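You operate a simulated robot arm through the tools that you are given. There is no shell and no other tool. Be economical: measure what you need, move in short steps, check, and stop when the job is done.

You run a simulated robot arm. Do the job below in one go: nothing can be reset, and whatever is moved stays where it is left.

## Task
Fetch the small lug and set it in the small blue tray. Open the jig table drawer, take the white cloth on the worktop under the peg panel and put it away inside and shut the drawer again. Take the green spacer on the worktop under the peg panel and put it away on the space under the stay shelf. Put the steel block labelled "A7" from the top of the alignment table on top of the white lidded tin and the steel block marked "N2" on the mill end of the tube bench. Take the blue spacer from the top of the alignment table and put it on the filler card. Put two of the orange cards from the top of the alignment table on the door end of the tube bench. Put the orange banded lug on the top of the alignment table away on the top of the small parts bench. Take the short cross tube on the top of the alignment table and put it away on the space under the stay shelf. Open the table drawer, take the yellow spacer from the inside of the table drawer and leave it on the top of the parts dryer and shut the drawer again. The order is free. Set down upright: small lug.

It is judged by the outcome, as a careful person would: the job done as asked, and still so three seconds after it is handed in. It fails if anything else is knocked over, pushed out of place, dropped, spilled or broken. Flat cloth is picked up by pressing the open fingertips on it (5 to 10 N) and closing them slowly along it; thin cloth reads only 2 to 8 mm in the jaws.

## Robot
A 6-joint arm with a two-finger parallel gripper on a trunk, on a base that drives. Base frame: it is fixed to the floor where the robot stands at the start and does not move with it; the origin is under the middle of the robot, x ahead of it, y to its left, z up. Readings come in cm, degrees, newtons and seconds.
With the tool pointing down near the work surface it reaches from about 30 to 70 cm from the robot's upright axis, wherever it stands. Its first joint turns from -166.0 to 166.0 degrees. Places, roughly: blue spacer (4x4x2 cm) [-320, -170, 80]; door end of the tube bench [-100, 20, 90]; filler card [-325, -150, 75]; j1 drawer [-260, 70, 70]; jig table drawer [-260, 70, 70]; mill end of the tube bench [-100, 190, 90]; orange banded lug (5x7x5 cm) [-250, -170, 90]; orange card [-325, -150, 75]; short cross tube (6x2x2 cm) [-240, -160, 80]; small blue tray (24x15x4 cm) [60, -40, 90]; small lug (7x4x5 cm) [50, 10, 90]; space under the stay shelf [-200, 350, 90]; steel block [-325, -175, 75]; table drawer [-340, -100, 80]; top of the parts dryer [-120, -300, 100]; top of the small parts bench [-130, 570, 80]; white cloth (10x8x3 cm) [40, 50, 90]; white lidded tin [-350, -175, 100]; yellow spacer (4x4x2 cm) [-350, -110, 70]. Payload 4.1 kg.
The tool frame sits at the grasp point between the pads (the TCP): z along the fingers, y along the line on which they close. The tips reach 2.3 cm beyond it. Largest opening 9.4 cm; finger width 3.8, thickness 1; the body of the gripper, 5.4 by 9.6 cm, starts 3.9 cm behind the TCP.
Orientation is told as [roll, pitch, yaw] about the base's x, y, z axes, in that order, counted from this pose: with the fingers straight down and closing along the base's y, the tool's x points along the base's -x, its y along +y and its z along -z.

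## Interface
- The arm moves only by the tool play_rows. Its arguments are lists of equal length, an entry for each row: "slide": the shift along the tool's x, y, z in cm, a list of three; "rot": the turn, a rotation vector about the tool's x, y, z in degrees, a list of three. In form: {"slide": [[x, y, z], ...], "rot": [[ax, ay, az], ...]}. A call has 1 to 20 rows; each row is the pose to reach, as a shift and turn from the pose commanded when the call began, along the tool's axes at that moment. "gripper" is the closure in counts, from 0 (fully open) to 255 (shut), set as the call begins (left out, the last holds). Each row takes 0.2 s and may step no farther than 5 cm and 8.6 degrees from the row before; otherwise, or with a gripper value out of range, the whole call is refused. A pose out of reach is approached as far as the arm can. The call stops where the force on the tool passes 40 N (or 10 N more than at its start, if that is more) or the arm is blocked; 0.2 s more then pass. The fingers move at their own pace (about 4.5 cm/s each) and stop on an object; they squeeze with about 35 N. The grip force told is the motor's: it shows also when the fingers shut on nothing. Time passes only in rows, and 0.2 s behind the last, so rows that repeat a pose let the fingers close. The reply holds the time, the measured pose of the TCP, the force on the tool along the base axes, the opening and the grip force, in the units named above and with some noise, with the torque about the TCP (base axes, N m) and any sound that the robot's microphone picked up, and new pictures: "pictures" is both (left out), scene, wrist or none.
- Cameras (640 x 400 px; columns grow to the right, rows downward): "scene" is now at [-2.3, 12.49, 152.99]; the picture's right is [-0.74, -0.67, 0.00], its down [-0.63, 0.69, -0.36] and it looks along [0.24, -0.27, -0.93] (base axes); focal length 214 px, centre (320, 200). "wrist" rides on the gripper at [8.6, 1.6, -7.5] in the tool frame; the picture's right is [-0.18, 0.98, 0.00], its down [-0.58, -0.11, -0.81] and it looks along [-0.79, -0.15, 0.59] (tool axes); focal length 243 px, centre (320, 200). There is no depth. A picture from a camera that has moved, and an enlarged one, comes with that camera's place and axes in the base frame and with its lens.
- lift_body(by): slides the trunk up (or, below 0, down) by that many cm; the arm and the scene camera ride with it, the base frame stays. It gives what a move gives, with no picture.
- steer(legs): drives the robot by 1 to 6 legs, each [ahead, turn to the left] in cm and degrees, along the robot's own axes; the way and the turn of a leg run together, so that a leg with both is an arc; at most 150 cm and 180 degrees a leg. The arm and the cameras ride along, it lands a little off, and it stops where it bumps. It gives what a move gives, and a new picture of the scene camera.
- pan_tilt(pan, tilt): turns the head with the scene camera to pan (to the left, within 155 degrees either way) and tilt (down, from -29 to 69), counted from straight ahead of the robot. It gives what a move gives, and a new picture of the scene camera.
- zoom(camera, box): a new picture of the part [left, top, right, bottom] of that camera's present view, enlarged. The clock stands still meanwhile.
- sign_off(): hands the job in; it is judged then, once.

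Go step by step. Nothing tells you exact positions but the pictures and the camera data: compare them with the known pose of the tool, close in by small moves and look again before you grip or let go. The budget is 588 turns and 360 pictures, counting those below and the enlarged ones. Unless the task says otherwise, let go and move clear before handing in, and close with one line.

The tools are called after "Call:" as name(argument=value, ...) on one line, values as JSON. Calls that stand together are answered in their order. play_rows: Moves the arm, as the interface text tells. Its arguments: {"type":"object","properties":{"slide":{"type":"array","items":{"type":"array","items":{"type":"number"}}},"rot":{"type":"array","items":{"type":"array","items":{"type":"number"}}},"gripper":{"type":"number"},"pictures":{"type":"string","enum":["both","scene","wrist","none"]}},"required":["slide","rot"]} The other tools are called the same way: lift_body (by) slides the trunk up or down; steer (legs) drives the base; pan_tilt (pan, tilt) turns the head that bears the scene camera; zoom (camera, box) takes an enlarged picture of a part of a camera's view; sign_off () hands the job in.

At the start:

```text
t: 0.0
tool_pos: [40.26, 15.0, 116.16]
orientation: [0.0, 0.0, 0.0]
ft_force: [-1.3, 0.1, 1.2]
moment: [0.01, 0.01, 0.01]
gripper_width: 9.4
grip_force: 0.0
trunk travel left (down, up): [-52.5, 6.5]
robot x, y, heading: [0.18, -0.16, -0.0]
head pan, tilt: [-47.6, 68.8]
```

scene: 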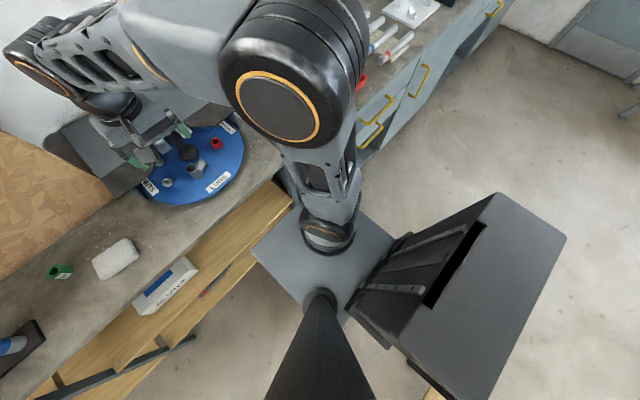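
wrist: 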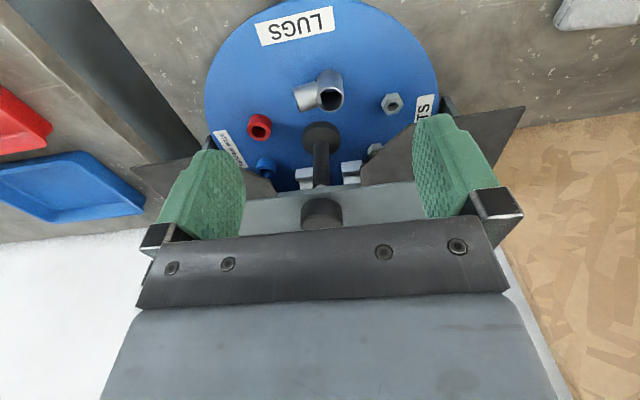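

I see a worktop ahead-left with a blue turntable carrying lugs, a white cloth and a green spacer. I'll look around with the head first.

Call:
pan_tilt(pan=0, tilt=45)

Call:
pan_tilt(pan=50, tilt=40)

Call:
pan_tilt(pan=-50, tilt=30)

Call:
pan_tilt(pan=110, tilt=15)

Call:
pan_tilt(pan=-130, tilt=15)

Call:
pan_tilt(pan=155, tilt=15)

```text
t: 1.1
tool_pos: [40.27, 15.11, 116.03]
orientation: [0.0, 0.1, 0.0]
ft_force: [-0.6, -0.1, 1.4]
moment: [0.01, 0.01, 0.0]
gripper_width: 9.41
grip_force: 0.1
trunk travel left (down, up): [-52.5, 6.5]
robot x, y, heading: [0.21, 0.14, -0.0]
head pan, tilt: [0.0, 45.0]
camera scene: at [2.06, 16.62, 155.87], right [0.0, -1.0, 0.0], down [-0.71, 0.0, -0.71], along [0.71, 0.0, -0.71], focal length 214 px, centre (320, 200)
```

scene: 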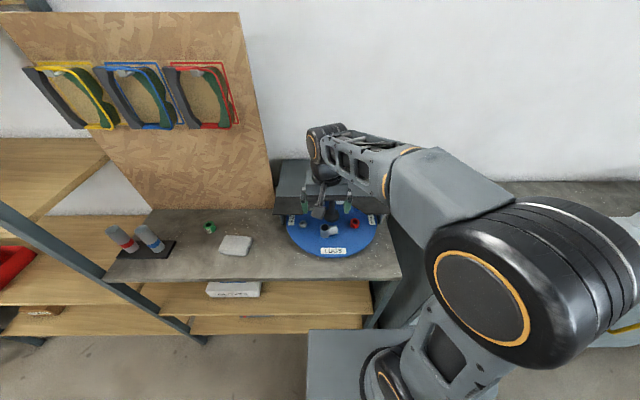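

```text
t: 2.3
tool_pos: [40.42, 15.01, 116.13]
orientation: [0.0, 0.0, 0.0]
ft_force: [-0.1, 1.0, 0.1]
moment: [0.01, -0.01, -0.02]
gripper_width: 9.4
grip_force: 0.2
trunk travel left (down, up): [-52.5, 6.5]
robot x, y, heading: [-0.0, 0.2, 0.2]
head pan, tilt: [50.0, 40.0]
camera scene: at [-0.6, 23.13, 156.6], right [0.77, -0.64, 0.0], down [-0.41, -0.49, -0.77], along [0.49, 0.59, -0.64], focal length 214 px, centre (320, 200)
```

scene: 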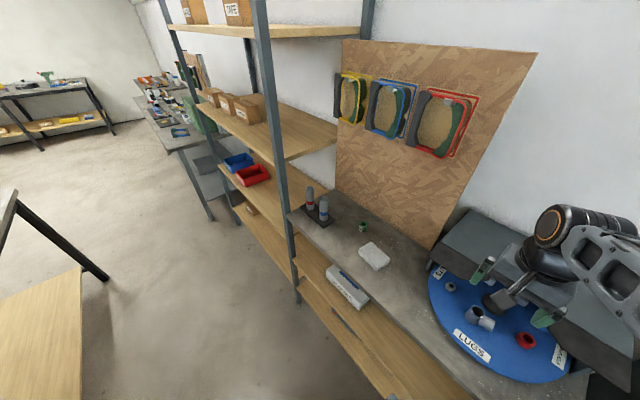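

```text
t: 4.1
tool_pos: [40.23, 15.01, 116.08]
orientation: [0.0, 0.0, 0.0]
ft_force: [-0.4, -0.2, 0.1]
moment: [0.01, 0.0, 0.01]
gripper_width: 9.39
grip_force: 0.1
trunk travel left (down, up): [-52.5, 6.5]
robot x, y, heading: [0.27, 0.08, 0.1]
head pan, tilt: [-50.0, 30.0]
camera scene: at [-0.25, 9.7, 158.14], right [-0.77, -0.64, 0.0], down [-0.32, 0.38, -0.87], along [0.56, -0.66, -0.5], focal length 214 px, centre (320, 200)
```

scene: 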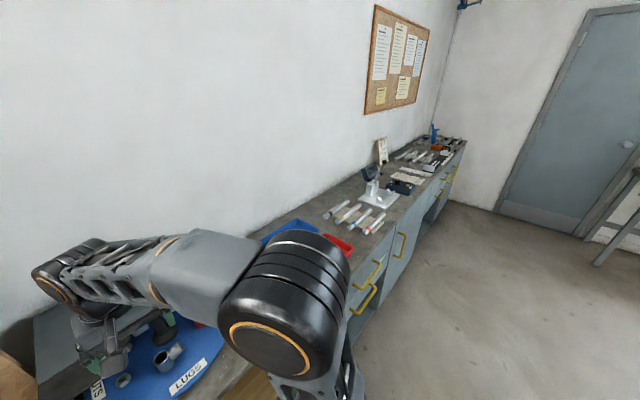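

```text
t: 6.5
tool_pos: [40.37, 15.11, 116.1]
orientation: [-0.1, -0.1, -0.1]
ft_force: [-0.1, -0.9, -0.2]
moment: [0.0, 0.01, 0.0]
gripper_width: 9.39
grip_force: 0.0
trunk travel left (down, up): [-52.5, 6.5]
robot x, y, heading: [0.02, 0.03, 0.1]
head pan, tilt: [110.0, 15.0]
camera scene: at [-9.26, 25.4, 160.56], right [0.94, 0.34, 0.0], down [0.09, -0.24, -0.97], along [-0.33, 0.91, -0.26], focal length 214 px, centre (320, 200)
```

scene: 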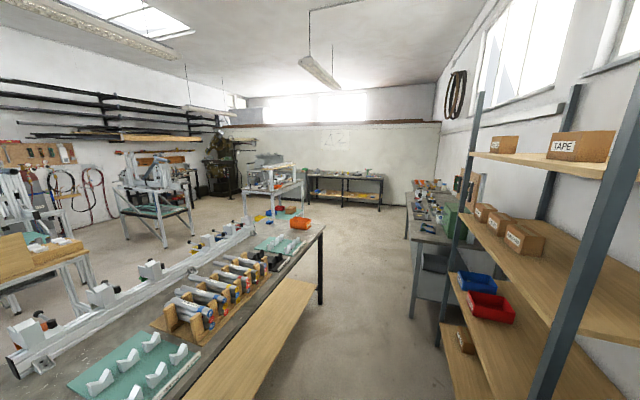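

```text
t: 9.9
tool_pos: [40.26, 15.08, 116.08]
orientation: [-0.1, 0.0, 0.0]
ft_force: [1.1, -0.4, -0.8]
moment: [-0.05, 0.02, 0.0]
gripper_width: 9.41
grip_force: 0.1
trunk travel left (down, up): [-52.5, 6.5]
robot x, y, heading: [-0.03, 0.19, -0.1]
head pan, tilt: [-130.0, 15.0]
camera scene: at [-12.07, 9.47, 160.56], right [-0.77, 0.64, 0.0], down [0.17, 0.2, -0.97], along [-0.62, -0.74, -0.26], focal length 214 px, centre (320, 200)
```

scene: 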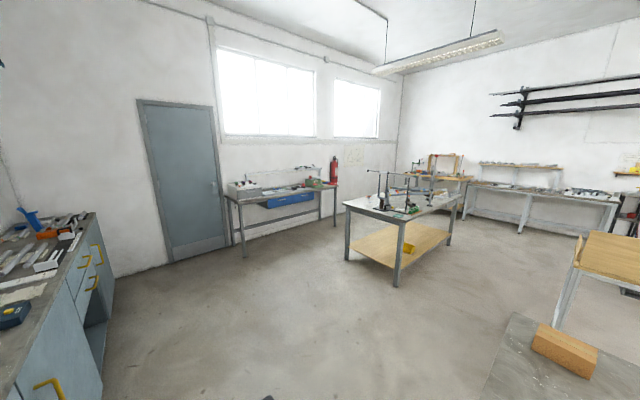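

```text
t: 13.8
tool_pos: [40.33, 14.95, 116.04]
orientation: [-0.1, 0.0, 0.1]
ft_force: [-0.3, -0.1, 0.0]
moment: [0.01, 0.01, 0.01]
gripper_width: 9.39
grip_force: 0.1
trunk travel left (down, up): [-52.5, 6.5]
robot x, y, heading: [-0.04, -0.16, 0.0]
head pan, tilt: [154.7, 15.0]
camera scene: at [-14.52, 20.62, 160.56], right [0.43, 0.9, 0.0], down [0.23, -0.11, -0.97], along [-0.87, 0.41, -0.26], focal length 214 px, centre (320, 200)
```

scene: 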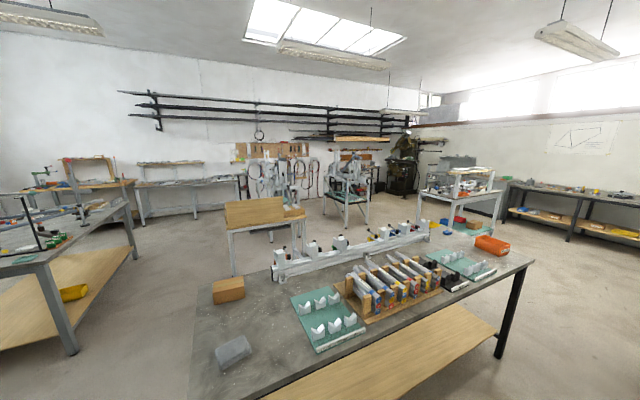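

Now a closer look at the turntable with both cameras.

Call:
zoom(camera="wrist", box=[180, 0, 480, 200])

Call:
pan_tilt(pan=0, tilt=50)

Call:
zoom(camera="scene", box=[90, 130, 410, 330])

```text
2.00 times, centred on (330, 100) of wrist
camera zoom: at [31.55, 16.66, 123.62], right [0.18, 0.98, 0.0], down [0.58, -0.11, 0.81], along [0.79, -0.15, -0.59], focal length 485 px, centre (300, 400)
```

zoom: 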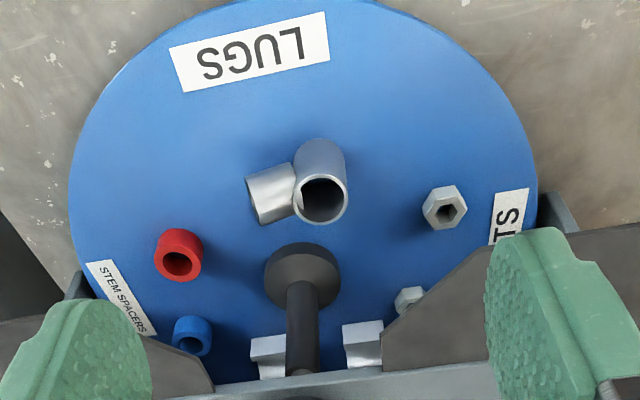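

```text
t: 16.2
tool_pos: [40.3, 15.02, 116.09]
orientation: [0.0, 0.0, -0.1]
ft_force: [-0.5, -0.5, 0.0]
moment: [-0.01, 0.01, 0.01]
gripper_width: 9.42
grip_force: 0.0
trunk travel left (down, up): [-52.5, 6.5]
robot x, y, heading: [-0.11, 0.1, 0.1]
head pan, tilt: [0.0, 50.0]
camera scene: at [1.63, 16.63, 155.19], right [0.0, -1.0, 0.0], down [-0.77, 0.0, -0.64], along [0.64, 0.0, -0.77], focal length 214 px, centre (320, 200)
```

scene: 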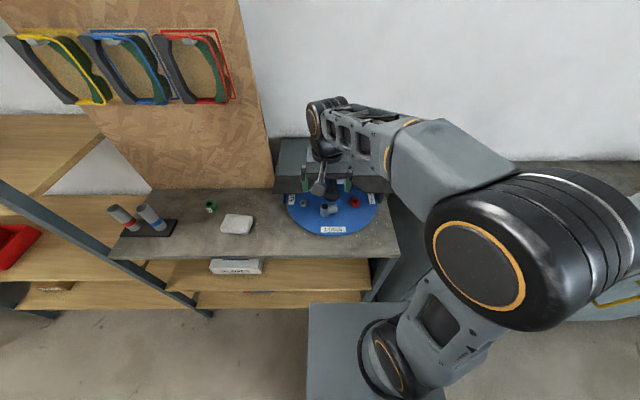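

```text
2.00 times, centred on (250, 230) of scene
camera zoom: at [1.63, 16.63, 155.19], right [0.0, -1.0, 0.0], down [-0.77, 0.0, -0.64], along [0.64, 0.0, -0.77], focal length 429 px, centre (460, 140)
```

zoom: 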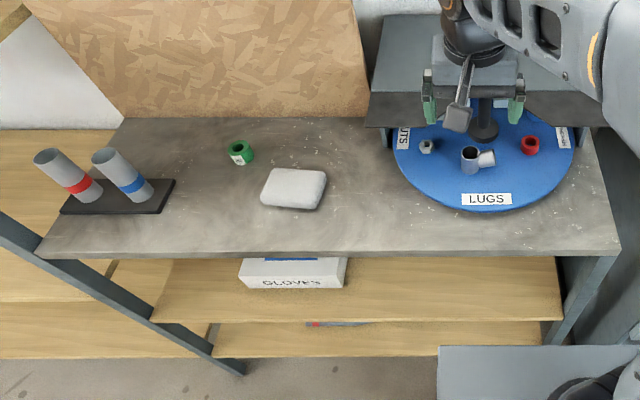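

The lug looks to be at about (49, 15) with its top at z≈95, a post stands behind it on the turntable. I'll rotate the gripper by 90° here and look from the wrist.

Call:
play_rows(slide=[[0, 0, 0], [0, 0, 0], [0, 0, 0], [0, 0, 0], [0, 0, 0], [0, 0, 0], [0, 0, 0], [0, 0, 0], [0, 0, 0], [0, 0, 0], [0, 0, 0]], rot=[[0, 0, -8.5], [0, 0, -17], [0, 0, -25], [0, 0, -33], [0, 0, -41.5], [0, 0, -50], [0, 0, -58], [0, 0, -66], [0, 0, -74], [0, 0, -82], [0, 0, -90]], pictures="both")

Call:
zoom(camera="scene", box=[240, 120, 440, 245])

```text
t: 18.6
tool_pos: [40.33, 15.08, 116.13]
orientation: [0.0, 0.0, 90.1]
ft_force: [0.0, -0.1, 0.1]
moment: [0.0, 0.01, -0.03]
gripper_width: 9.42
grip_force: 0.0
trunk travel left (down, up): [-52.5, 6.5]
robot x, y, heading: [-0.03, -0.27, -0.1]
head pan, tilt: [0.0, 50.0]
camera scene: at [1.63, 16.62, 155.19], right [0.0, -1.0, 0.0], down [-0.77, 0.0, -0.64], along [0.64, 0.0, -0.77], focal length 214 px, centre (320, 200)
camera wrist: at [38.63, 6.38, 123.62], right [-0.98, 0.18, 0.0], down [0.11, 0.58, 0.81], along [0.15, 0.79, -0.59], focal length 243 px, centre (320, 200)
```

scene: 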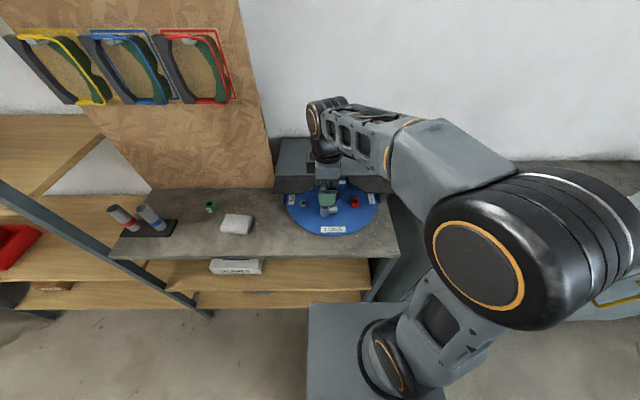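
wrist: 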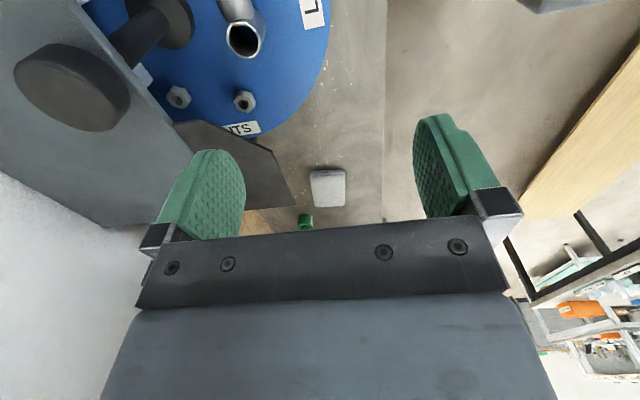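

```text
3.20 times, centred on (340, 182) of scene
camera zoom: at [1.63, 16.62, 155.19], right [0.0, -1.0, 0.0], down [-0.77, 0.0, -0.64], along [0.64, 0.0, -0.77], focal length 686 px, centre (256, 256)
```

zoom: 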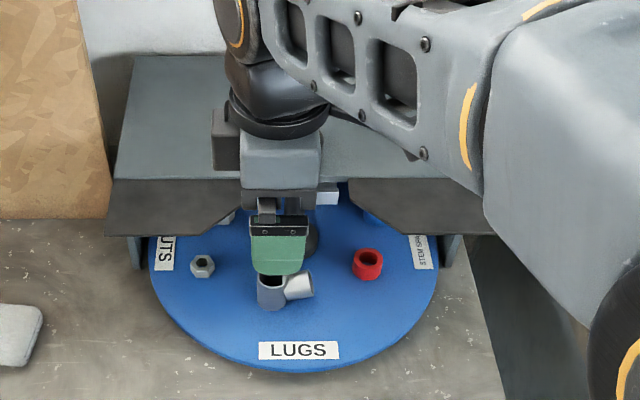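

A knobbed post (top ~z 107) stands close behind the lug, so I'll approach with yaw −60, keeping the hand clear of it.

Call:
play_rows(slide=[[0, 0, 0], [0, 0, 0], [0, 0, 0], [0, 0, 0], [0, 0, 0], [0, 0, 0], [0, 0, 0], [0, 0, 0], [0, 0, 0], [0, 0, 0], [0, 0, 0], [0, 0, 0], [0, 0, 0], [0, 0, 0], [0, 0, 0], [0, 0, 0], [0, 0, 0], [0, 0, 0]], rot=[[0, 0, 8.4], [0, 0, 16.8], [0, 0, 25.2], [0, 0, 33.6], [0, 0, 42], [0, 0, 50.4], [0, 0, 58.8], [0, 0, 67.2], [0, 0, 75.6], [0, 0, 84], [0, 0, 92.4], [0, 0, 100.8], [0, 0, 109.2], [0, 0, 117.6], [0, 0, 126], [0, 0, 134.4], [0, 0, 142.8], [0, 0, 150]], pictures="wrist")

```text
t: 22.4
tool_pos: [40.34, 15.05, 116.04]
orientation: [0.0, 0.1, -60.2]
ft_force: [0.1, -0.3, 0.5]
moment: [-0.01, 0.01, 0.01]
gripper_width: 9.4
grip_force: 0.1
trunk travel left (down, up): [-52.5, 6.5]
robot x, y, heading: [-0.1, 0.18, -0.0]
head pan, tilt: [0.0, 50.0]
camera wrist: at [37.34, 23.36, 123.61], right [0.94, 0.33, 0.0], down [0.2, -0.56, 0.81], along [0.27, -0.76, -0.59], focal length 243 px, centre (320, 200)
```

wrist: 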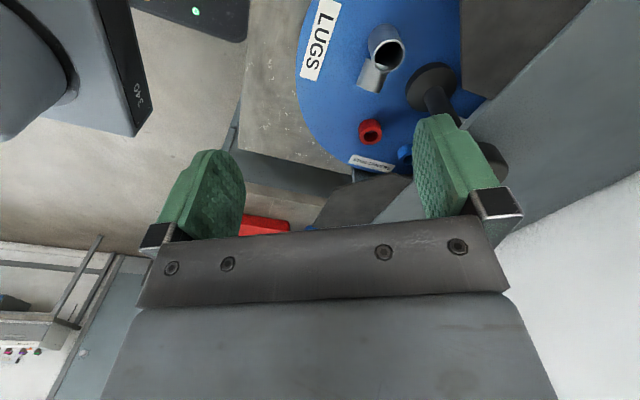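

Lug tube centre triangulates to about (48.6, 14.8), top z 94.7. Moving above it.

Call:
play_rows(slide=[[-0.83, 1.8, 3.2], [-1.66, 3.6, 6.5], [-2.5, 5.3, 9.7], [-3.33, 7.11, 13]], rot=[[0, 0, 0], [0, 0, 0], [0, 0, 0], [0, 0, 0]], pictures="both")

Call:
zoom(camera="scene", box=[240, 120, 440, 245])

```text
t: 23.4
tool_pos: [48.08, 16.06, 103.14]
orientation: [0.1, -0.1, -60.0]
ft_force: [0.7, 0.2, 0.6]
moment: [-0.02, 0.0, 0.02]
gripper_width: 9.4
grip_force: 0.1
trunk travel left (down, up): [-52.5, 6.5]
robot x, y, heading: [-0.14, -0.0, -0.1]
head pan, tilt: [0.0, 50.0]
camera scene: at [1.68, 16.64, 155.19], right [0.0, -1.0, 0.0], down [-0.77, 0.0, -0.64], along [0.64, 0.0, -0.77], focal length 214 px, centre (320, 200)
camera wrist: at [45.06, 24.24, 110.65], right [0.94, 0.33, 0.0], down [0.2, -0.56, 0.81], along [0.27, -0.76, -0.59], focal length 243 px, centre (320, 200)
```

scene: 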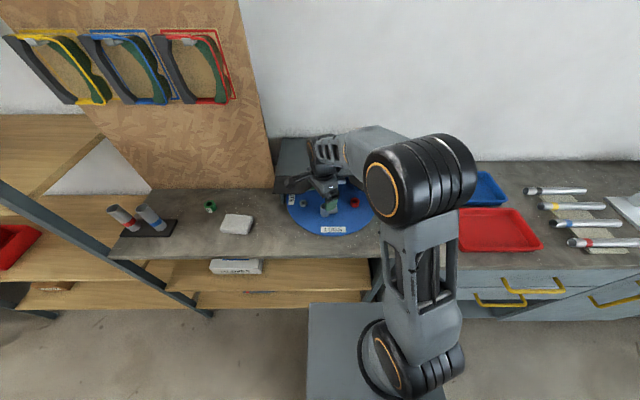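
wrist: 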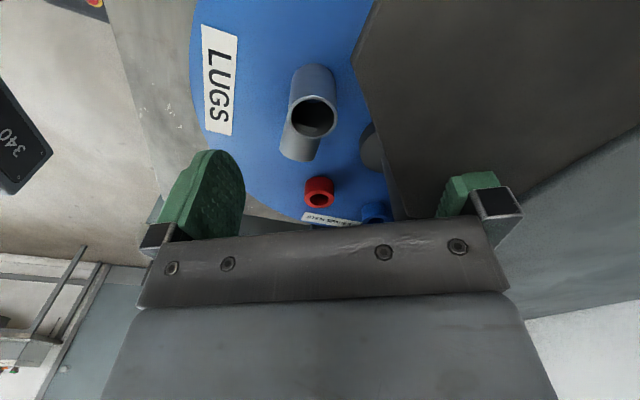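

```text
3.20 times, centred on (340, 182) of scene
camera zoom: at [1.68, 16.64, 155.19], right [0.0, -1.0, 0.0], down [-0.77, 0.0, -0.64], along [0.64, 0.0, -0.77], focal length 686 px, centre (256, 256)
```

zoom: 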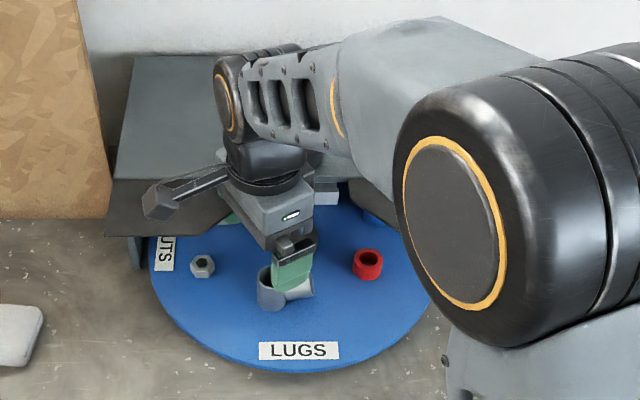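

A dark plate with a notch overhangs (z≈104) around the lug, so clearance matters. Let me zoom to see the lug shape and clearances.

Call:
zoom(camera="wrist", box=[180, 0, 500, 200])

```text
2.00 times, centred on (340, 100) of wrist
camera zoom: at [45.06, 24.24, 110.65], right [0.94, 0.33, 0.0], down [0.2, -0.56, 0.81], along [0.27, -0.76, -0.59], focal length 485 px, centre (280, 400)
```

zoom: 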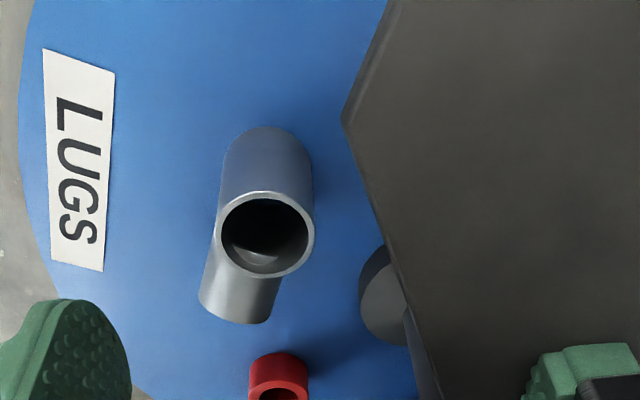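

The lug centre refines to about (47.8, 14.9), top z≈96. I'll back off, turn to yaw +90 (camera on the free side) and come in slightly in front of it.

Call:
play_rows(slide=[[0, 0, -4], [1.2, -2.1, -8], [3.5, -6.1, -8], [3.5, -6.1, -8], [3.5, -6.1, -8], [3.5, -6.1, -8], [3.5, -6.1, -8], [3.5, -6.1, -8], [3.5, -6.1, -8], [3.5, -6.1, -8], [3.5, -6.1, -8], [3.5, -6.1, -8], [3.5, -6.1, -8], [3.5, -6.1, -8], [3.5, -6.1, -8], [3.5, -6.1, -8], [3.5, -6.1, -8], [3.5, -6.1, -8], [3.5, -6.1, -8], [3.5, -6.1, -8]], rot=[[0, 0, 0], [0, 0, 0], [0, 0, -8], [0, 0, -16.5], [0, 0, -25], [0, 0, -33.5], [0, 0, -42], [0, 0, -50.5], [0, 0, -59], [0, 0, -67.5], [0, 0, -76], [0, 0, -84.5], [0, 0, -93], [0, 0, -101.5], [0, 0, -110], [0, 0, -118.5], [0, 0, -127], [0, 0, -135.5], [0, 0, -143], [0, 0, -150]], pictures="none")

```text
t: 27.6
tool_pos: [41.04, 15.63, 111.12]
orientation: [0.1, 0.1, 90.1]
ft_force: [0.1, -0.9, 0.0]
moment: [-0.04, -0.03, 0.02]
gripper_width: 9.39
grip_force: 0.0
trunk travel left (down, up): [-52.5, 6.5]
robot x, y, heading: [-0.08, -0.33, 0.0]
head pan, tilt: [0.0, 50.0]
```

Call:
play_rows(slide=[[0.2, -2.8, 3.5], [0.4, -5.6, 7]], rot=[[0, 0, 0], [0, 0, 0]], pictures="both")

Call:
zoom(camera="scene", box=[260, 130, 420, 230])

```text
t: 28.2
tool_pos: [46.68, 15.43, 103.97]
orientation: [0.1, 0.0, 90.0]
ft_force: [0.7, 0.2, 0.5]
moment: [-0.02, -0.01, -0.03]
gripper_width: 9.41
grip_force: 0.0
trunk travel left (down, up): [-52.5, 6.5]
robot x, y, heading: [-0.03, 0.26, 0.1]
head pan, tilt: [0.0, 50.0]
camera scene: at [1.71, 16.64, 155.19], right [0.0, -1.0, 0.0], down [-0.77, 0.0, -0.64], along [0.64, 0.0, -0.77], focal length 214 px, centre (320, 200)
camera wrist: at [44.92, 6.7, 111.46], right [-0.98, 0.18, 0.0], down [0.11, 0.58, 0.81], along [0.15, 0.79, -0.59], focal length 243 px, centre (320, 200)
```

scene: 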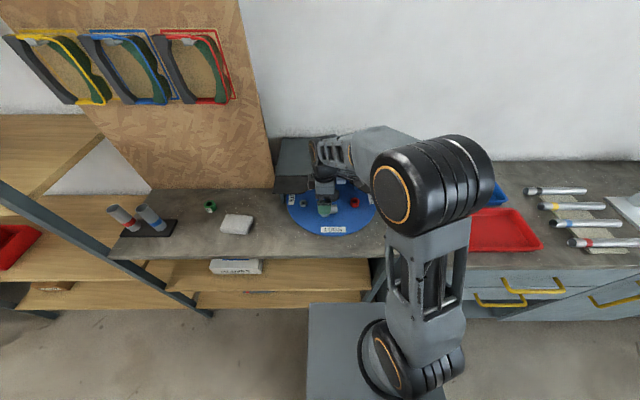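
wrist: 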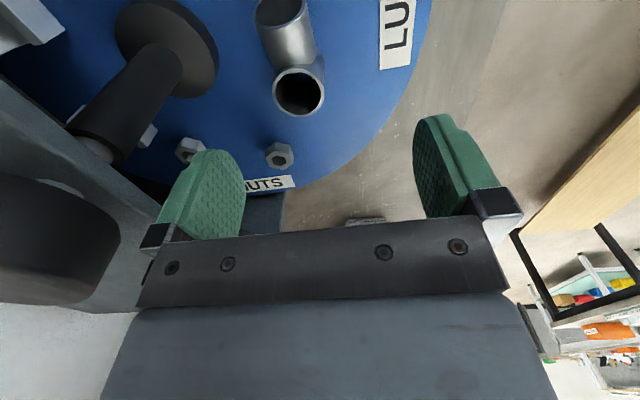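

```text
4.00 times, centred on (340, 180) of scene
camera zoom: at [1.71, 16.64, 155.19], right [0.0, -1.0, 0.0], down [-0.77, 0.0, -0.64], along [0.64, 0.0, -0.77], focal length 858 px, centre (240, 280)
```

zoom: 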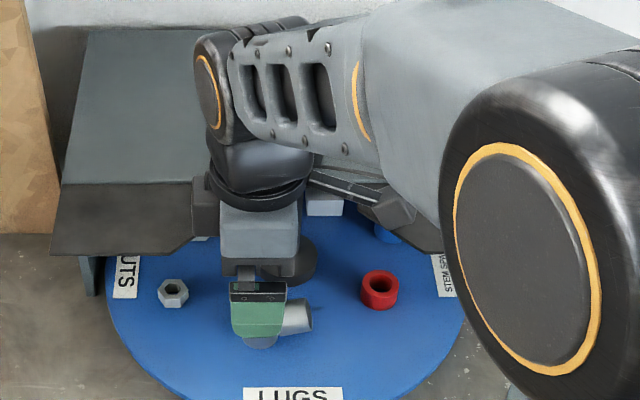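

The lug mouth triangulates to (47.9, 14.9, 96.5). Descending straight now between the plate corner and post.

Call:
play_rows(slide=[[0, 0, 3], [0, 0, 5.5], [0, 0, 7.5], [0, 0, 9.2]], rot=[[0, 0, 0], [0, 0, 0], [0, 0, 0], [0, 0, 0]], pictures="both")

Call:
zoom(camera="scene", box=[260, 130, 420, 230])

```text
t: 29.2
tool_pos: [46.53, 15.12, 94.83]
orientation: [0.0, 0.0, 89.8]
ft_force: [0.4, -0.2, 0.0]
moment: [-0.01, 0.01, 0.01]
gripper_width: 9.39
grip_force: 0.1
trunk travel left (down, up): [-52.5, 6.5]
robot x, y, heading: [0.08, 0.16, -0.2]
head pan, tilt: [0.0, 50.0]
camera scene: at [1.6, 16.62, 155.19], right [0.0, -1.0, 0.0], down [-0.77, 0.0, -0.64], along [0.64, 0.0, -0.77], focal length 214 px, centre (320, 200)
camera wrist: at [44.93, 6.59, 102.42], right [-0.98, 0.18, 0.0], down [0.11, 0.58, 0.81], along [0.15, 0.79, -0.59], focal length 243 px, centre (320, 200)
```

scene: 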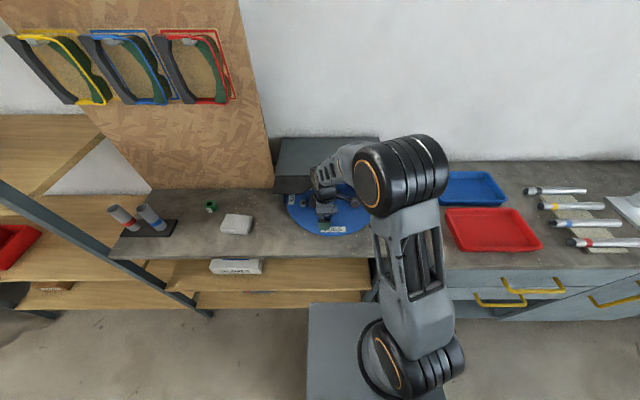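
wrist: 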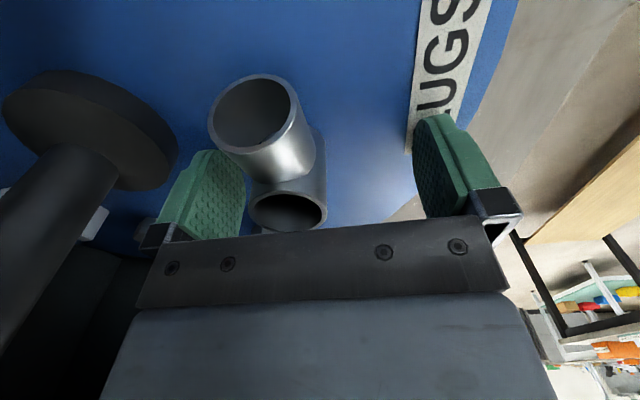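

```text
4.00 times, centred on (340, 180) of scene
camera zoom: at [1.6, 16.62, 155.19], right [0.0, -1.0, 0.0], down [-0.77, 0.0, -0.64], along [0.64, 0.0, -0.77], focal length 858 px, centre (240, 280)
```

zoom: 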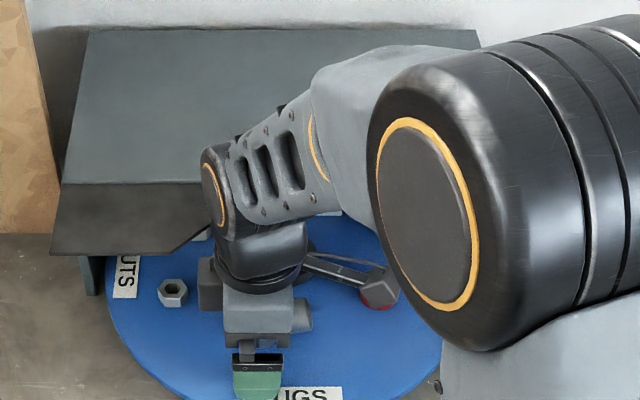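

Call:
play_rows(slide=[[0, 0, 0], [0, 0, 0], [0, 0, 0], [0, 0, 0], [0, 0, 0], [0, 0, 0]], rot=[[0, 0, 0], [0, 0, 0], [0, 0, 0], [0, 0, 0], [0, 0, 0], [0, 0, 0]], gripper=255, pictures="wrist")

```text
t: 30.6
tool_pos: [46.68, 15.24, 94.92]
orientation: [0.0, -0.1, 90.0]
ft_force: [1.0, 0.0, 0.3]
moment: [-0.02, -0.01, 0.0]
gripper_width: 3.3
grip_force: 34.2
trunk travel left (down, up): [-52.5, 6.5]
robot x, y, heading: [-0.11, -0.02, -0.2]
head pan, tilt: [0.0, 50.0]
camera wrist: at [44.95, 6.6, 102.42], right [-0.98, 0.18, 0.0], down [0.11, 0.58, 0.81], along [0.15, 0.79, -0.59], focal length 243 px, centre (320, 200)
```

wrist: 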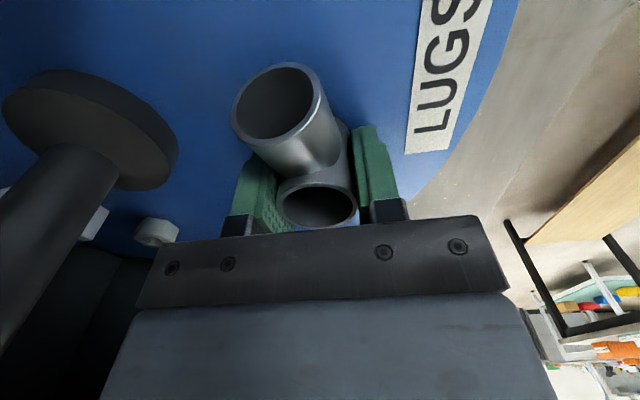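

Gripped (3.3 cm). Lifting straight up out of the notch, then checking below.

Call:
play_rows(slide=[[0, 0, -3], [0, 0.5, -7], [0, 1, -11], [0, 3, -15], [0, 7, -17]], rot=[[0, 0, 0], [0, 0, 0], [0, 0, 0], [0, 0, 0], [0, 0, 0]], pictures="wrist")

Call:
pan_tilt(pan=0, tilt=69)

Call:
pan_tilt(pan=-60, tilt=55)

```text
t: 31.9
tool_pos: [39.49, 15.36, 111.82]
orientation: [0.1, 0.0, 90.0]
ft_force: [0.7, -0.2, -1.4]
moment: [-0.02, 0.01, -0.01]
gripper_width: 3.26
grip_force: 35.2
trunk travel left (down, up): [-52.5, 6.5]
robot x, y, heading: [0.13, 0.21, 0.0]
head pan, tilt: [0.0, 50.0]
camera wrist: at [37.73, 6.64, 119.36], right [-0.98, 0.18, 0.0], down [0.11, 0.58, 0.81], along [0.15, 0.79, -0.59], focal length 243 px, centre (320, 200)
```

wrist: 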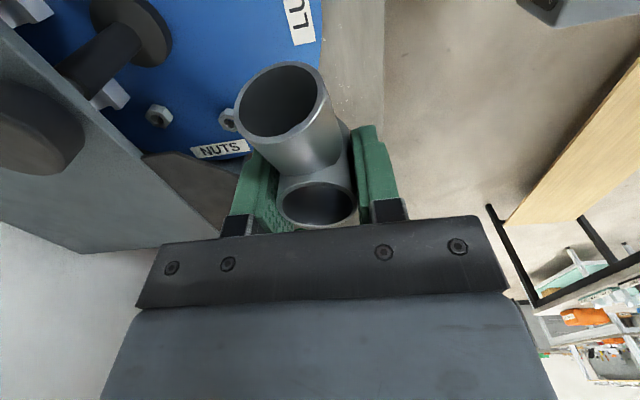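

```text
t: 32.7
tool_pos: [39.53, 15.33, 111.96]
orientation: [0.1, 0.0, 90.0]
ft_force: [0.4, 0.3, -0.6]
moment: [0.0, 0.01, 0.01]
gripper_width: 3.33
grip_force: 34.7
trunk travel left (down, up): [-52.5, 6.5]
robot x, y, heading: [-0.02, 0.24, -0.3]
head pan, tilt: [0.0, 68.8]
camera scene: at [-0.46, 16.63, 152.99], right [0.0, -1.0, 0.0], down [-0.93, 0.0, -0.36], along [0.36, 0.0, -0.93], focal length 214 px, centre (320, 200)
```

scene: 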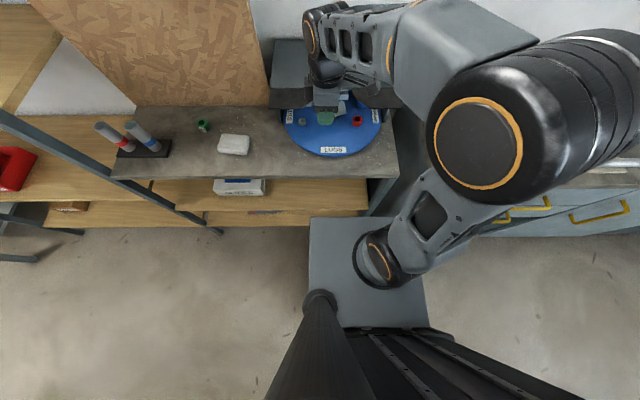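

```text
t: 34.0
tool_pos: [39.54, 15.33, 111.81]
orientation: [-0.1, 0.0, 90.1]
ft_force: [-0.6, -0.7, -0.7]
moment: [0.01, 0.02, -0.01]
gripper_width: 3.3
grip_force: 35.3
trunk travel left (down, up): [-52.5, 6.5]
robot x, y, heading: [0.15, 0.09, -0.0]
head pan, tilt: [-60.0, 55.0]
camera scene: at [-2.46, 10.38, 154.53], right [-0.87, -0.5, 0.0], down [-0.41, 0.71, -0.57], along [0.29, -0.5, -0.82], focal length 214 px, centre (320, 200)
```

scene: 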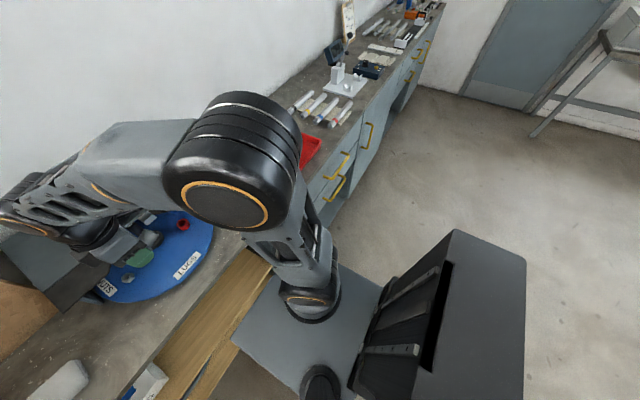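

Bench edge is at x≈32.5, so I can turn in place. Turning right 90° and driving 45 cm to stand beside the blue tray.

Call:
steer(legs=[[0, -90], [45, 0]])

Call:
pan_tilt(pan=80, tilt=50)

```text
t: 40.4
tool_pos: [18.57, -83.15, 111.84]
orientation: [0.0, 0.0, 2.2]
ft_force: [-0.3, 0.8, -0.3]
moment: [0.0, 0.01, -0.01]
gripper_width: 3.28
grip_force: 35.3
trunk travel left (down, up): [-52.5, 6.5]
robot x, y, heading: [1.82, -44.05, -87.9]
head pan, tilt: [-60.0, 55.0]
camera scene: at [12.08, -41.44, 154.54], right [-0.53, 0.85, 0.0], down [0.69, 0.44, -0.57], along [-0.49, -0.31, -0.82], focal length 214 px, centre (320, 200)
```

scene: 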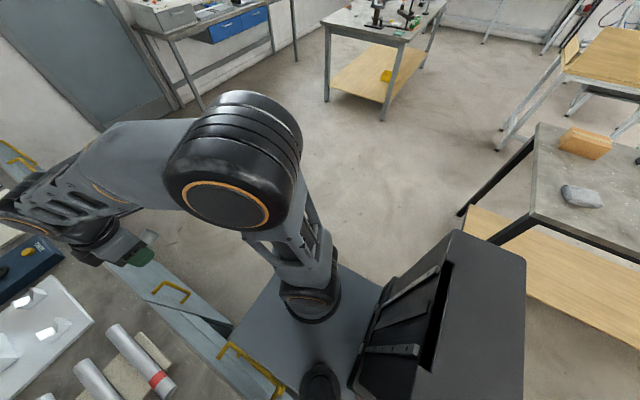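

```text
t: 42.6
tool_pos: [18.57, -83.09, 111.79]
orientation: [-0.1, 0.0, 2.2]
ft_force: [0.6, 0.1, -1.6]
moment: [-0.02, -0.01, -0.03]
gripper_width: 3.27
grip_force: 34.8
trunk travel left (down, up): [-52.5, 6.5]
robot x, y, heading: [1.72, -44.39, -87.5]
head pan, tilt: [80.0, 50.0]
camera scene: at [25.81, -38.61, 155.18], right [-0.14, -0.99, 0.0], down [-0.76, 0.1, -0.64], along [0.64, -0.09, -0.77], focal length 214 px, centre (320, 200)
```

scene: 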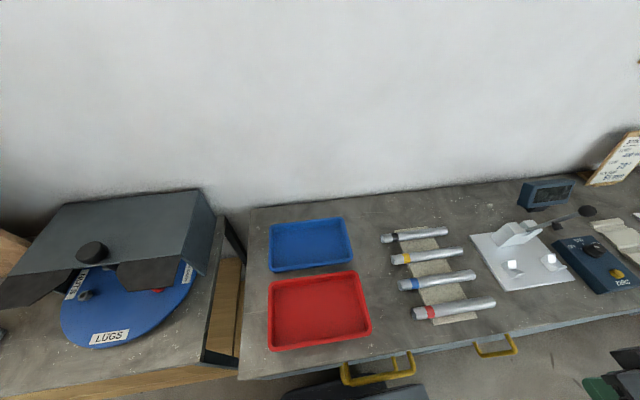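

Blue tray centre is about (62, −40). Moving the lug over it at height 112.

Call:
play_rows(slide=[[-3.3, 3.04, 0], [-6.6, 6.08, 0], [-9.9, 9.1, 0], [-13.2, 12.15, 0], [-16.5, 15.2, 0], [-19.8, 18.2, 0], [-23.1, 21.3, 0], [-26.4, 24.3, 0], [-29.7, 27.3, 0], [-33, 30.4, 0], [-36.3, 33.4, 0], [-39.6, 36.5, 0], [-42.9, 39.5, 0]], rot=[[0, 0, 0], [0, 0, 0], [0, 0, 0], [0, 0, 0], [0, 0, 0], [0, 0, 0], [0, 0, 0], [0, 0, 0], [0, 0, 0], [0, 0, 0], [0, 0, 0], [0, 0, 0], [0, 0, 0]], pictures="both")

```text
t: 45.4
tool_pos: [60.12, -41.96, 111.59]
orientation: [0.0, 0.1, 2.1]
ft_force: [-0.2, -0.7, -0.5]
moment: [-0.02, -0.01, 0.0]
gripper_width: 3.28
grip_force: 35.2
trunk travel left (down, up): [-52.5, 6.5]
robot x, y, heading: [1.45, -44.3, -87.8]
head pan, tilt: [80.0, 50.0]
camera scene: at [25.91, -38.55, 155.17], right [-0.14, -0.99, 0.0], down [-0.76, 0.1, -0.64], along [0.64, -0.09, -0.77], focal length 214 px, centre (320, 200)
camera wrist: at [51.21, -40.68, 119.21], right [0.15, 0.99, 0.0], down [0.59, -0.09, 0.81], along [0.8, -0.12, -0.59], focal length 243 px, centre (320, 200)
```

scene: 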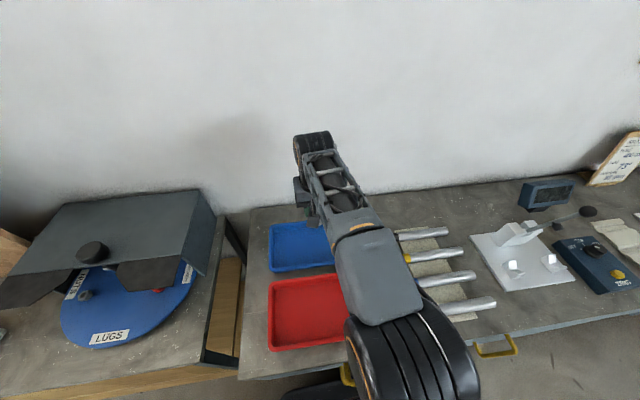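
wrist: 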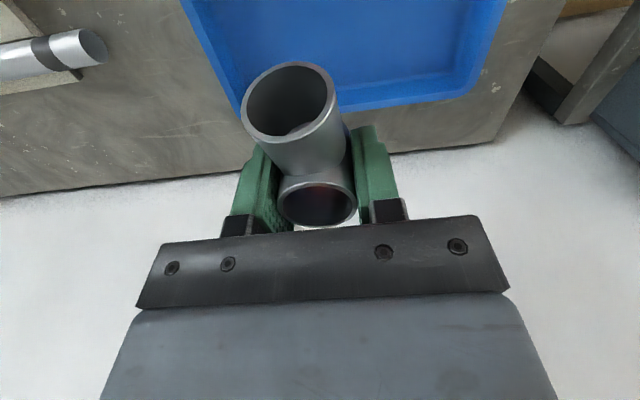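

Call:
play_rows(slide=[[-0.3, 0.5, 4], [-0.6, 1, 8], [-0.8, 1.5, 11.5]], rot=[[0, 0, 0], [0, 0, 0], [0, 0, 0]], pictures="both")

Call:
zoom(camera="scene", box=[240, 150, 400, 250])

```text
t: 46.2
tool_pos: [60.59, -40.4, 100.31]
orientation: [-0.1, 0.0, 2.3]
ft_force: [0.5, 0.2, -1.4]
moment: [0.0, -0.01, 0.0]
gripper_width: 3.27
grip_force: 34.6
trunk travel left (down, up): [-52.5, 6.5]
robot x, y, heading: [1.85, -43.97, -87.9]
head pan, tilt: [80.0, 50.0]
camera scene: at [25.85, -38.59, 155.18], right [-0.14, -0.99, 0.0], down [-0.76, 0.1, -0.64], along [0.64, -0.09, -0.77], focal length 214 px, centre (320, 200)
camera wrist: at [51.73, -39.02, 107.8], right [0.15, 0.99, 0.0], down [0.59, -0.09, 0.81], along [0.8, -0.12, -0.59], focal length 243 px, centre (320, 200)
```

scene: 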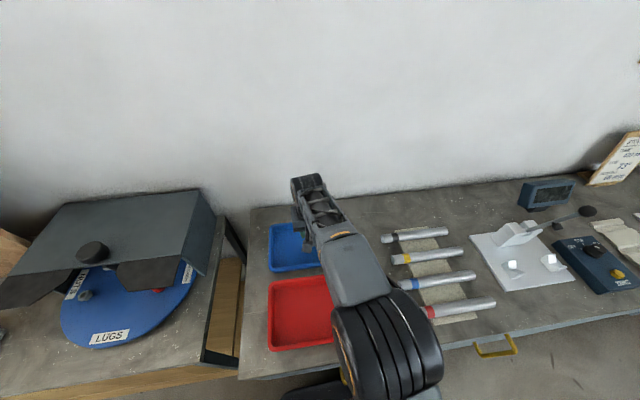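
wrist: 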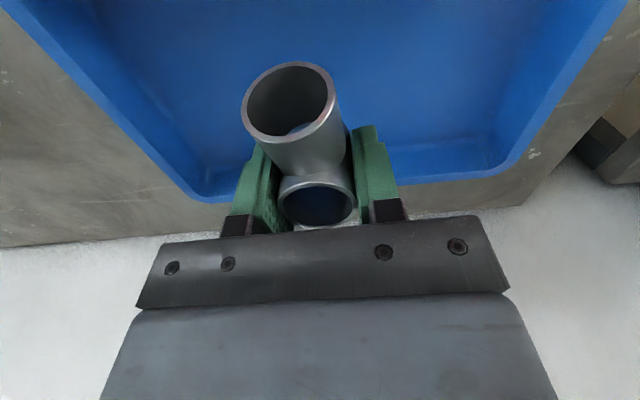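

```text
4.00 times, centred on (320, 200) of scene
camera zoom: at [25.85, -38.59, 155.18], right [-0.14, -0.99, 0.0], down [-0.76, 0.1, -0.64], along [0.64, -0.09, -0.77], focal length 858 px, centre (320, 200)
```

zoom: 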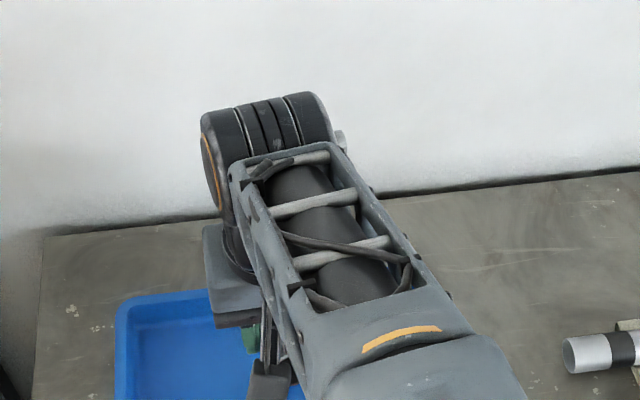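

Call:
play_rows(slide=[[0.5, 0, 1.5], [1, 0, 2.5], [1, 0, 3.0], [1, 0, 3.3]], rot=[[0, 0, 0], [0, 0, 0], [0, 0, 0], [0, 0, 0]], pictures="none")

```text
t: 47.2
tool_pos: [59.58, -40.39, 97.05]
orientation: [0.0, 0.0, 2.3]
ft_force: [0.3, 0.1, -1.2]
moment: [-0.03, -0.02, 0.01]
gripper_width: 3.25
grip_force: 34.7
trunk travel left (down, up): [-52.5, 6.5]
robot x, y, heading: [1.88, -44.2, -87.7]
head pan, tilt: [80.0, 50.0]
```

Call:
play_rows(slide=[[0, 0, 0.25], [0, 0, 0.5], [0, 0, 0.75], [0, 0, 1.0]], rot=[[0, 0, 0], [0, 0, 0], [0, 0, 0], [0, 0, 0]], pictures="wrist")

```text
t: 48.2
tool_pos: [59.64, -40.43, 95.97]
orientation: [0.0, -0.1, 2.2]
ft_force: [0.5, -0.7, -0.8]
moment: [0.0, -0.01, 0.02]
gripper_width: 3.26
grip_force: 34.8
trunk travel left (down, up): [-52.5, 6.5]
robot x, y, heading: [1.63, -44.47, -87.5]
head pan, tilt: [80.0, 50.0]
camera wrist: at [50.83, -39.2, 103.51], right [0.15, 0.99, 0.0], down [0.59, -0.09, 0.81], along [0.8, -0.12, -0.59], focal length 243 px, centre (320, 200)
```

wrist: 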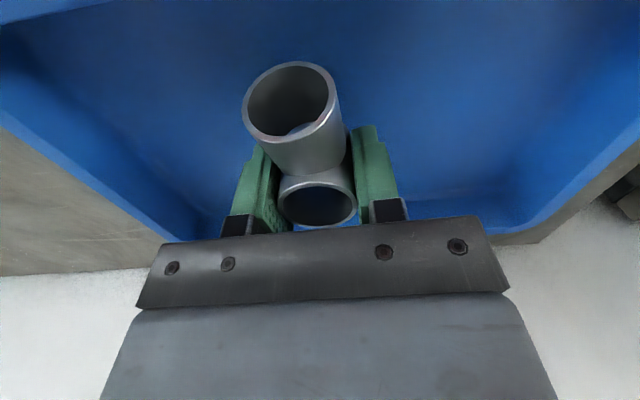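

Call:
play_rows(slide=[[0, 0, 0.2], [0, 0, 0.4], [0, 0, 0.6], [0, 0, 0.8]], rot=[[0, 0, 0], [0, 0, 0], [0, 0, 0], [0, 0, 0]], pictures="none")

```text
t: 49.2
tool_pos: [59.66, -40.6, 95.27]
orientation: [0.0, 0.0, 2.2]
ft_force: [0.0, -0.4, -1.5]
moment: [0.0, -0.01, 0.0]
gripper_width: 3.26
grip_force: 34.9
trunk travel left (down, up): [-52.5, 6.5]
robot x, y, heading: [1.77, -44.53, -88.1]
head pan, tilt: [80.0, 50.0]
```

Call:
play_rows(slide=[[0, 0, 0.2], [0, 0, 0.4], [0, 0, 0.6], [0, 0, 0.8]], rot=[[0, 0, 0], [0, 0, 0], [0, 0, 0], [0, 0, 0]], pictures="none")

```text
t: 50.2
tool_pos: [59.56, -40.43, 94.67]
orientation: [0.0, -0.5, 2.2]
ft_force: [0.9, -2.2, 24.1]
moment: [-0.08, 0.3, 0.03]
gripper_width: 3.28
grip_force: 34.5
trunk travel left (down, up): [-52.5, 6.5]
robot x, y, heading: [1.76, -43.73, -87.9]
head pan, tilt: [80.0, 50.0]
```

Contact. Ease up slightly and open.

Call:
play_rows(slide=[[0, 0, -0.15], [0, 0, -0.15]], rot=[[0, 0, 0], [0, 0, 0]], pictures="none")

Call:
play_rows(slide=[[0, 0, 0], [0, 0, 0], [0, 0, 0], [0, 0, 0], [0, 0, 0]], rot=[[0, 0, 0], [0, 0, 0], [0, 0, 0], [0, 0, 0], [0, 0, 0]], gripper=0, pictures="none")

Call:
play_rows(slide=[[0, 0, -3], [0, 0, -7], [0, 0, -12], [0, 0, -17], [4, -1, -20]], rot=[[0, 0, 0], [0, 0, 0], [0, 0, 0], [0, 0, 0], [0, 0, 0]], pictures="wrist")

```text
t: 50.8
tool_pos: [59.6, -40.49, 94.66]
orientation: [0.0, -0.4, 2.2]
ft_force: [7.4, -1.6, 26.6]
moment: [-0.12, 0.16, 0.04]
gripper_width: 3.28
grip_force: 35.2
trunk travel left (down, up): [-52.5, 6.5]
robot x, y, heading: [2.04, -44.56, -87.5]
head pan, tilt: [80.0, 50.0]
```

```text
t: 52.0
tool_pos: [59.45, -40.57, 94.66]
orientation: [0.0, -0.2, 2.3]
ft_force: [-0.2, -10.4, 27.4]
moment: [0.17, 0.46, -0.01]
gripper_width: 8.99
grip_force: 0.0
trunk travel left (down, up): [-52.5, 6.5]
robot x, y, heading: [1.93, -44.37, -87.8]
head pan, tilt: [80.0, 50.0]
```

```text
refused: row 5 steps farther than a row can; nothing moved
```

Call:
play_rows(slide=[[0, 0, -1.5], [0, 0, -5], [0, 0, -9.5], [0, 0, -14], [0, 0, -18]], rot=[[0, 0, 0], [0, 0, 0], [0, 0, 0], [0, 0, 0], [0, 0, 0]], pictures="both")

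Call:
zoom(camera="wrist", box=[240, 0, 480, 150])

```text
t: 53.2
tool_pos: [59.66, -40.45, 112.64]
orientation: [0.0, 0.0, 2.2]
ft_force: [-0.7, -0.8, 0.7]
moment: [-0.01, -0.04, -0.03]
gripper_width: 9.4
grip_force: 0.2
trunk travel left (down, up): [-52.5, 6.5]
robot x, y, heading: [1.75, -44.18, -87.8]
head pan, tilt: [80.0, 50.0]
camera scene: at [25.82, -38.6, 155.18], right [-0.14, -0.99, 0.0], down [-0.76, 0.1, -0.64], along [0.64, -0.09, -0.77], focal length 214 px, centre (320, 200)
camera wrist: at [50.95, -39.14, 120.16], right [0.15, 0.99, 0.0], down [0.59, -0.09, 0.81], along [0.8, -0.12, -0.59], focal length 243 px, centre (320, 200)
```

scene: 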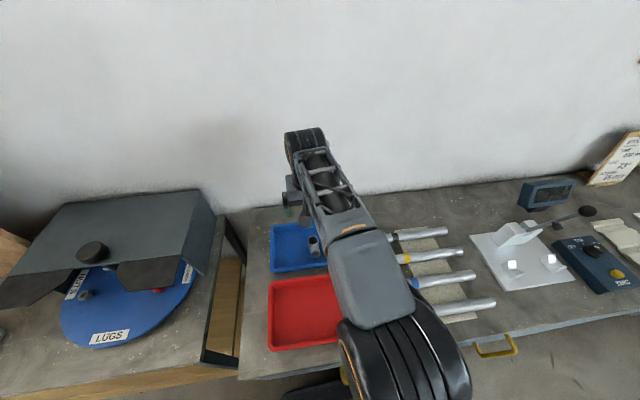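
wrist: 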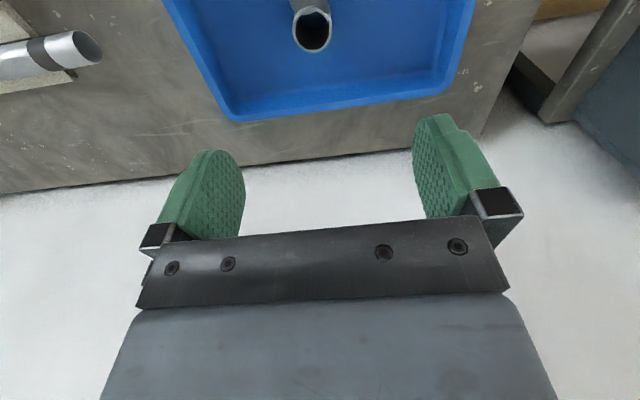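

```text
2.67 times, centred on (360, 75) of wrist
camera zoom: at [50.95, -39.14, 120.16], right [0.15, 0.99, 0.0], down [0.59, -0.09, 0.81], along [0.8, -0.12, -0.59], focal length 647 px, centre (213, 533)
```

zoom: 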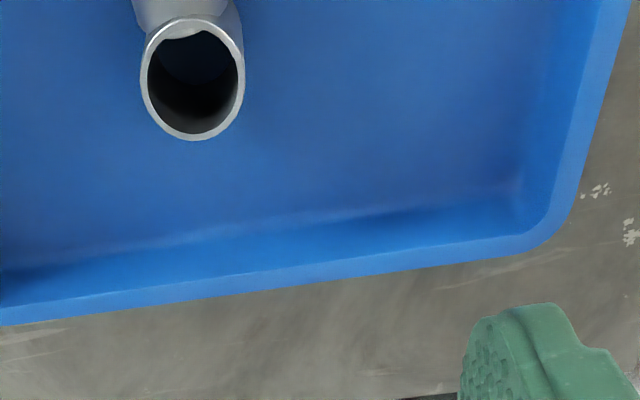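

Call:
zoom(camera="scene", box=[250, 200, 378, 280])

```text
5.00 times, centred on (314, 240) of scene
camera zoom: at [25.82, -38.6, 155.18], right [-0.14, -0.99, 0.0], down [-0.76, 0.1, -0.64], along [0.64, -0.09, -0.77], focal length 1072 px, centre (350, 0)
```

zoom: 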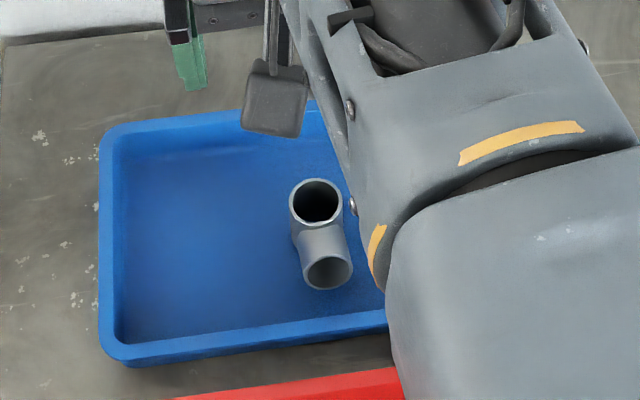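

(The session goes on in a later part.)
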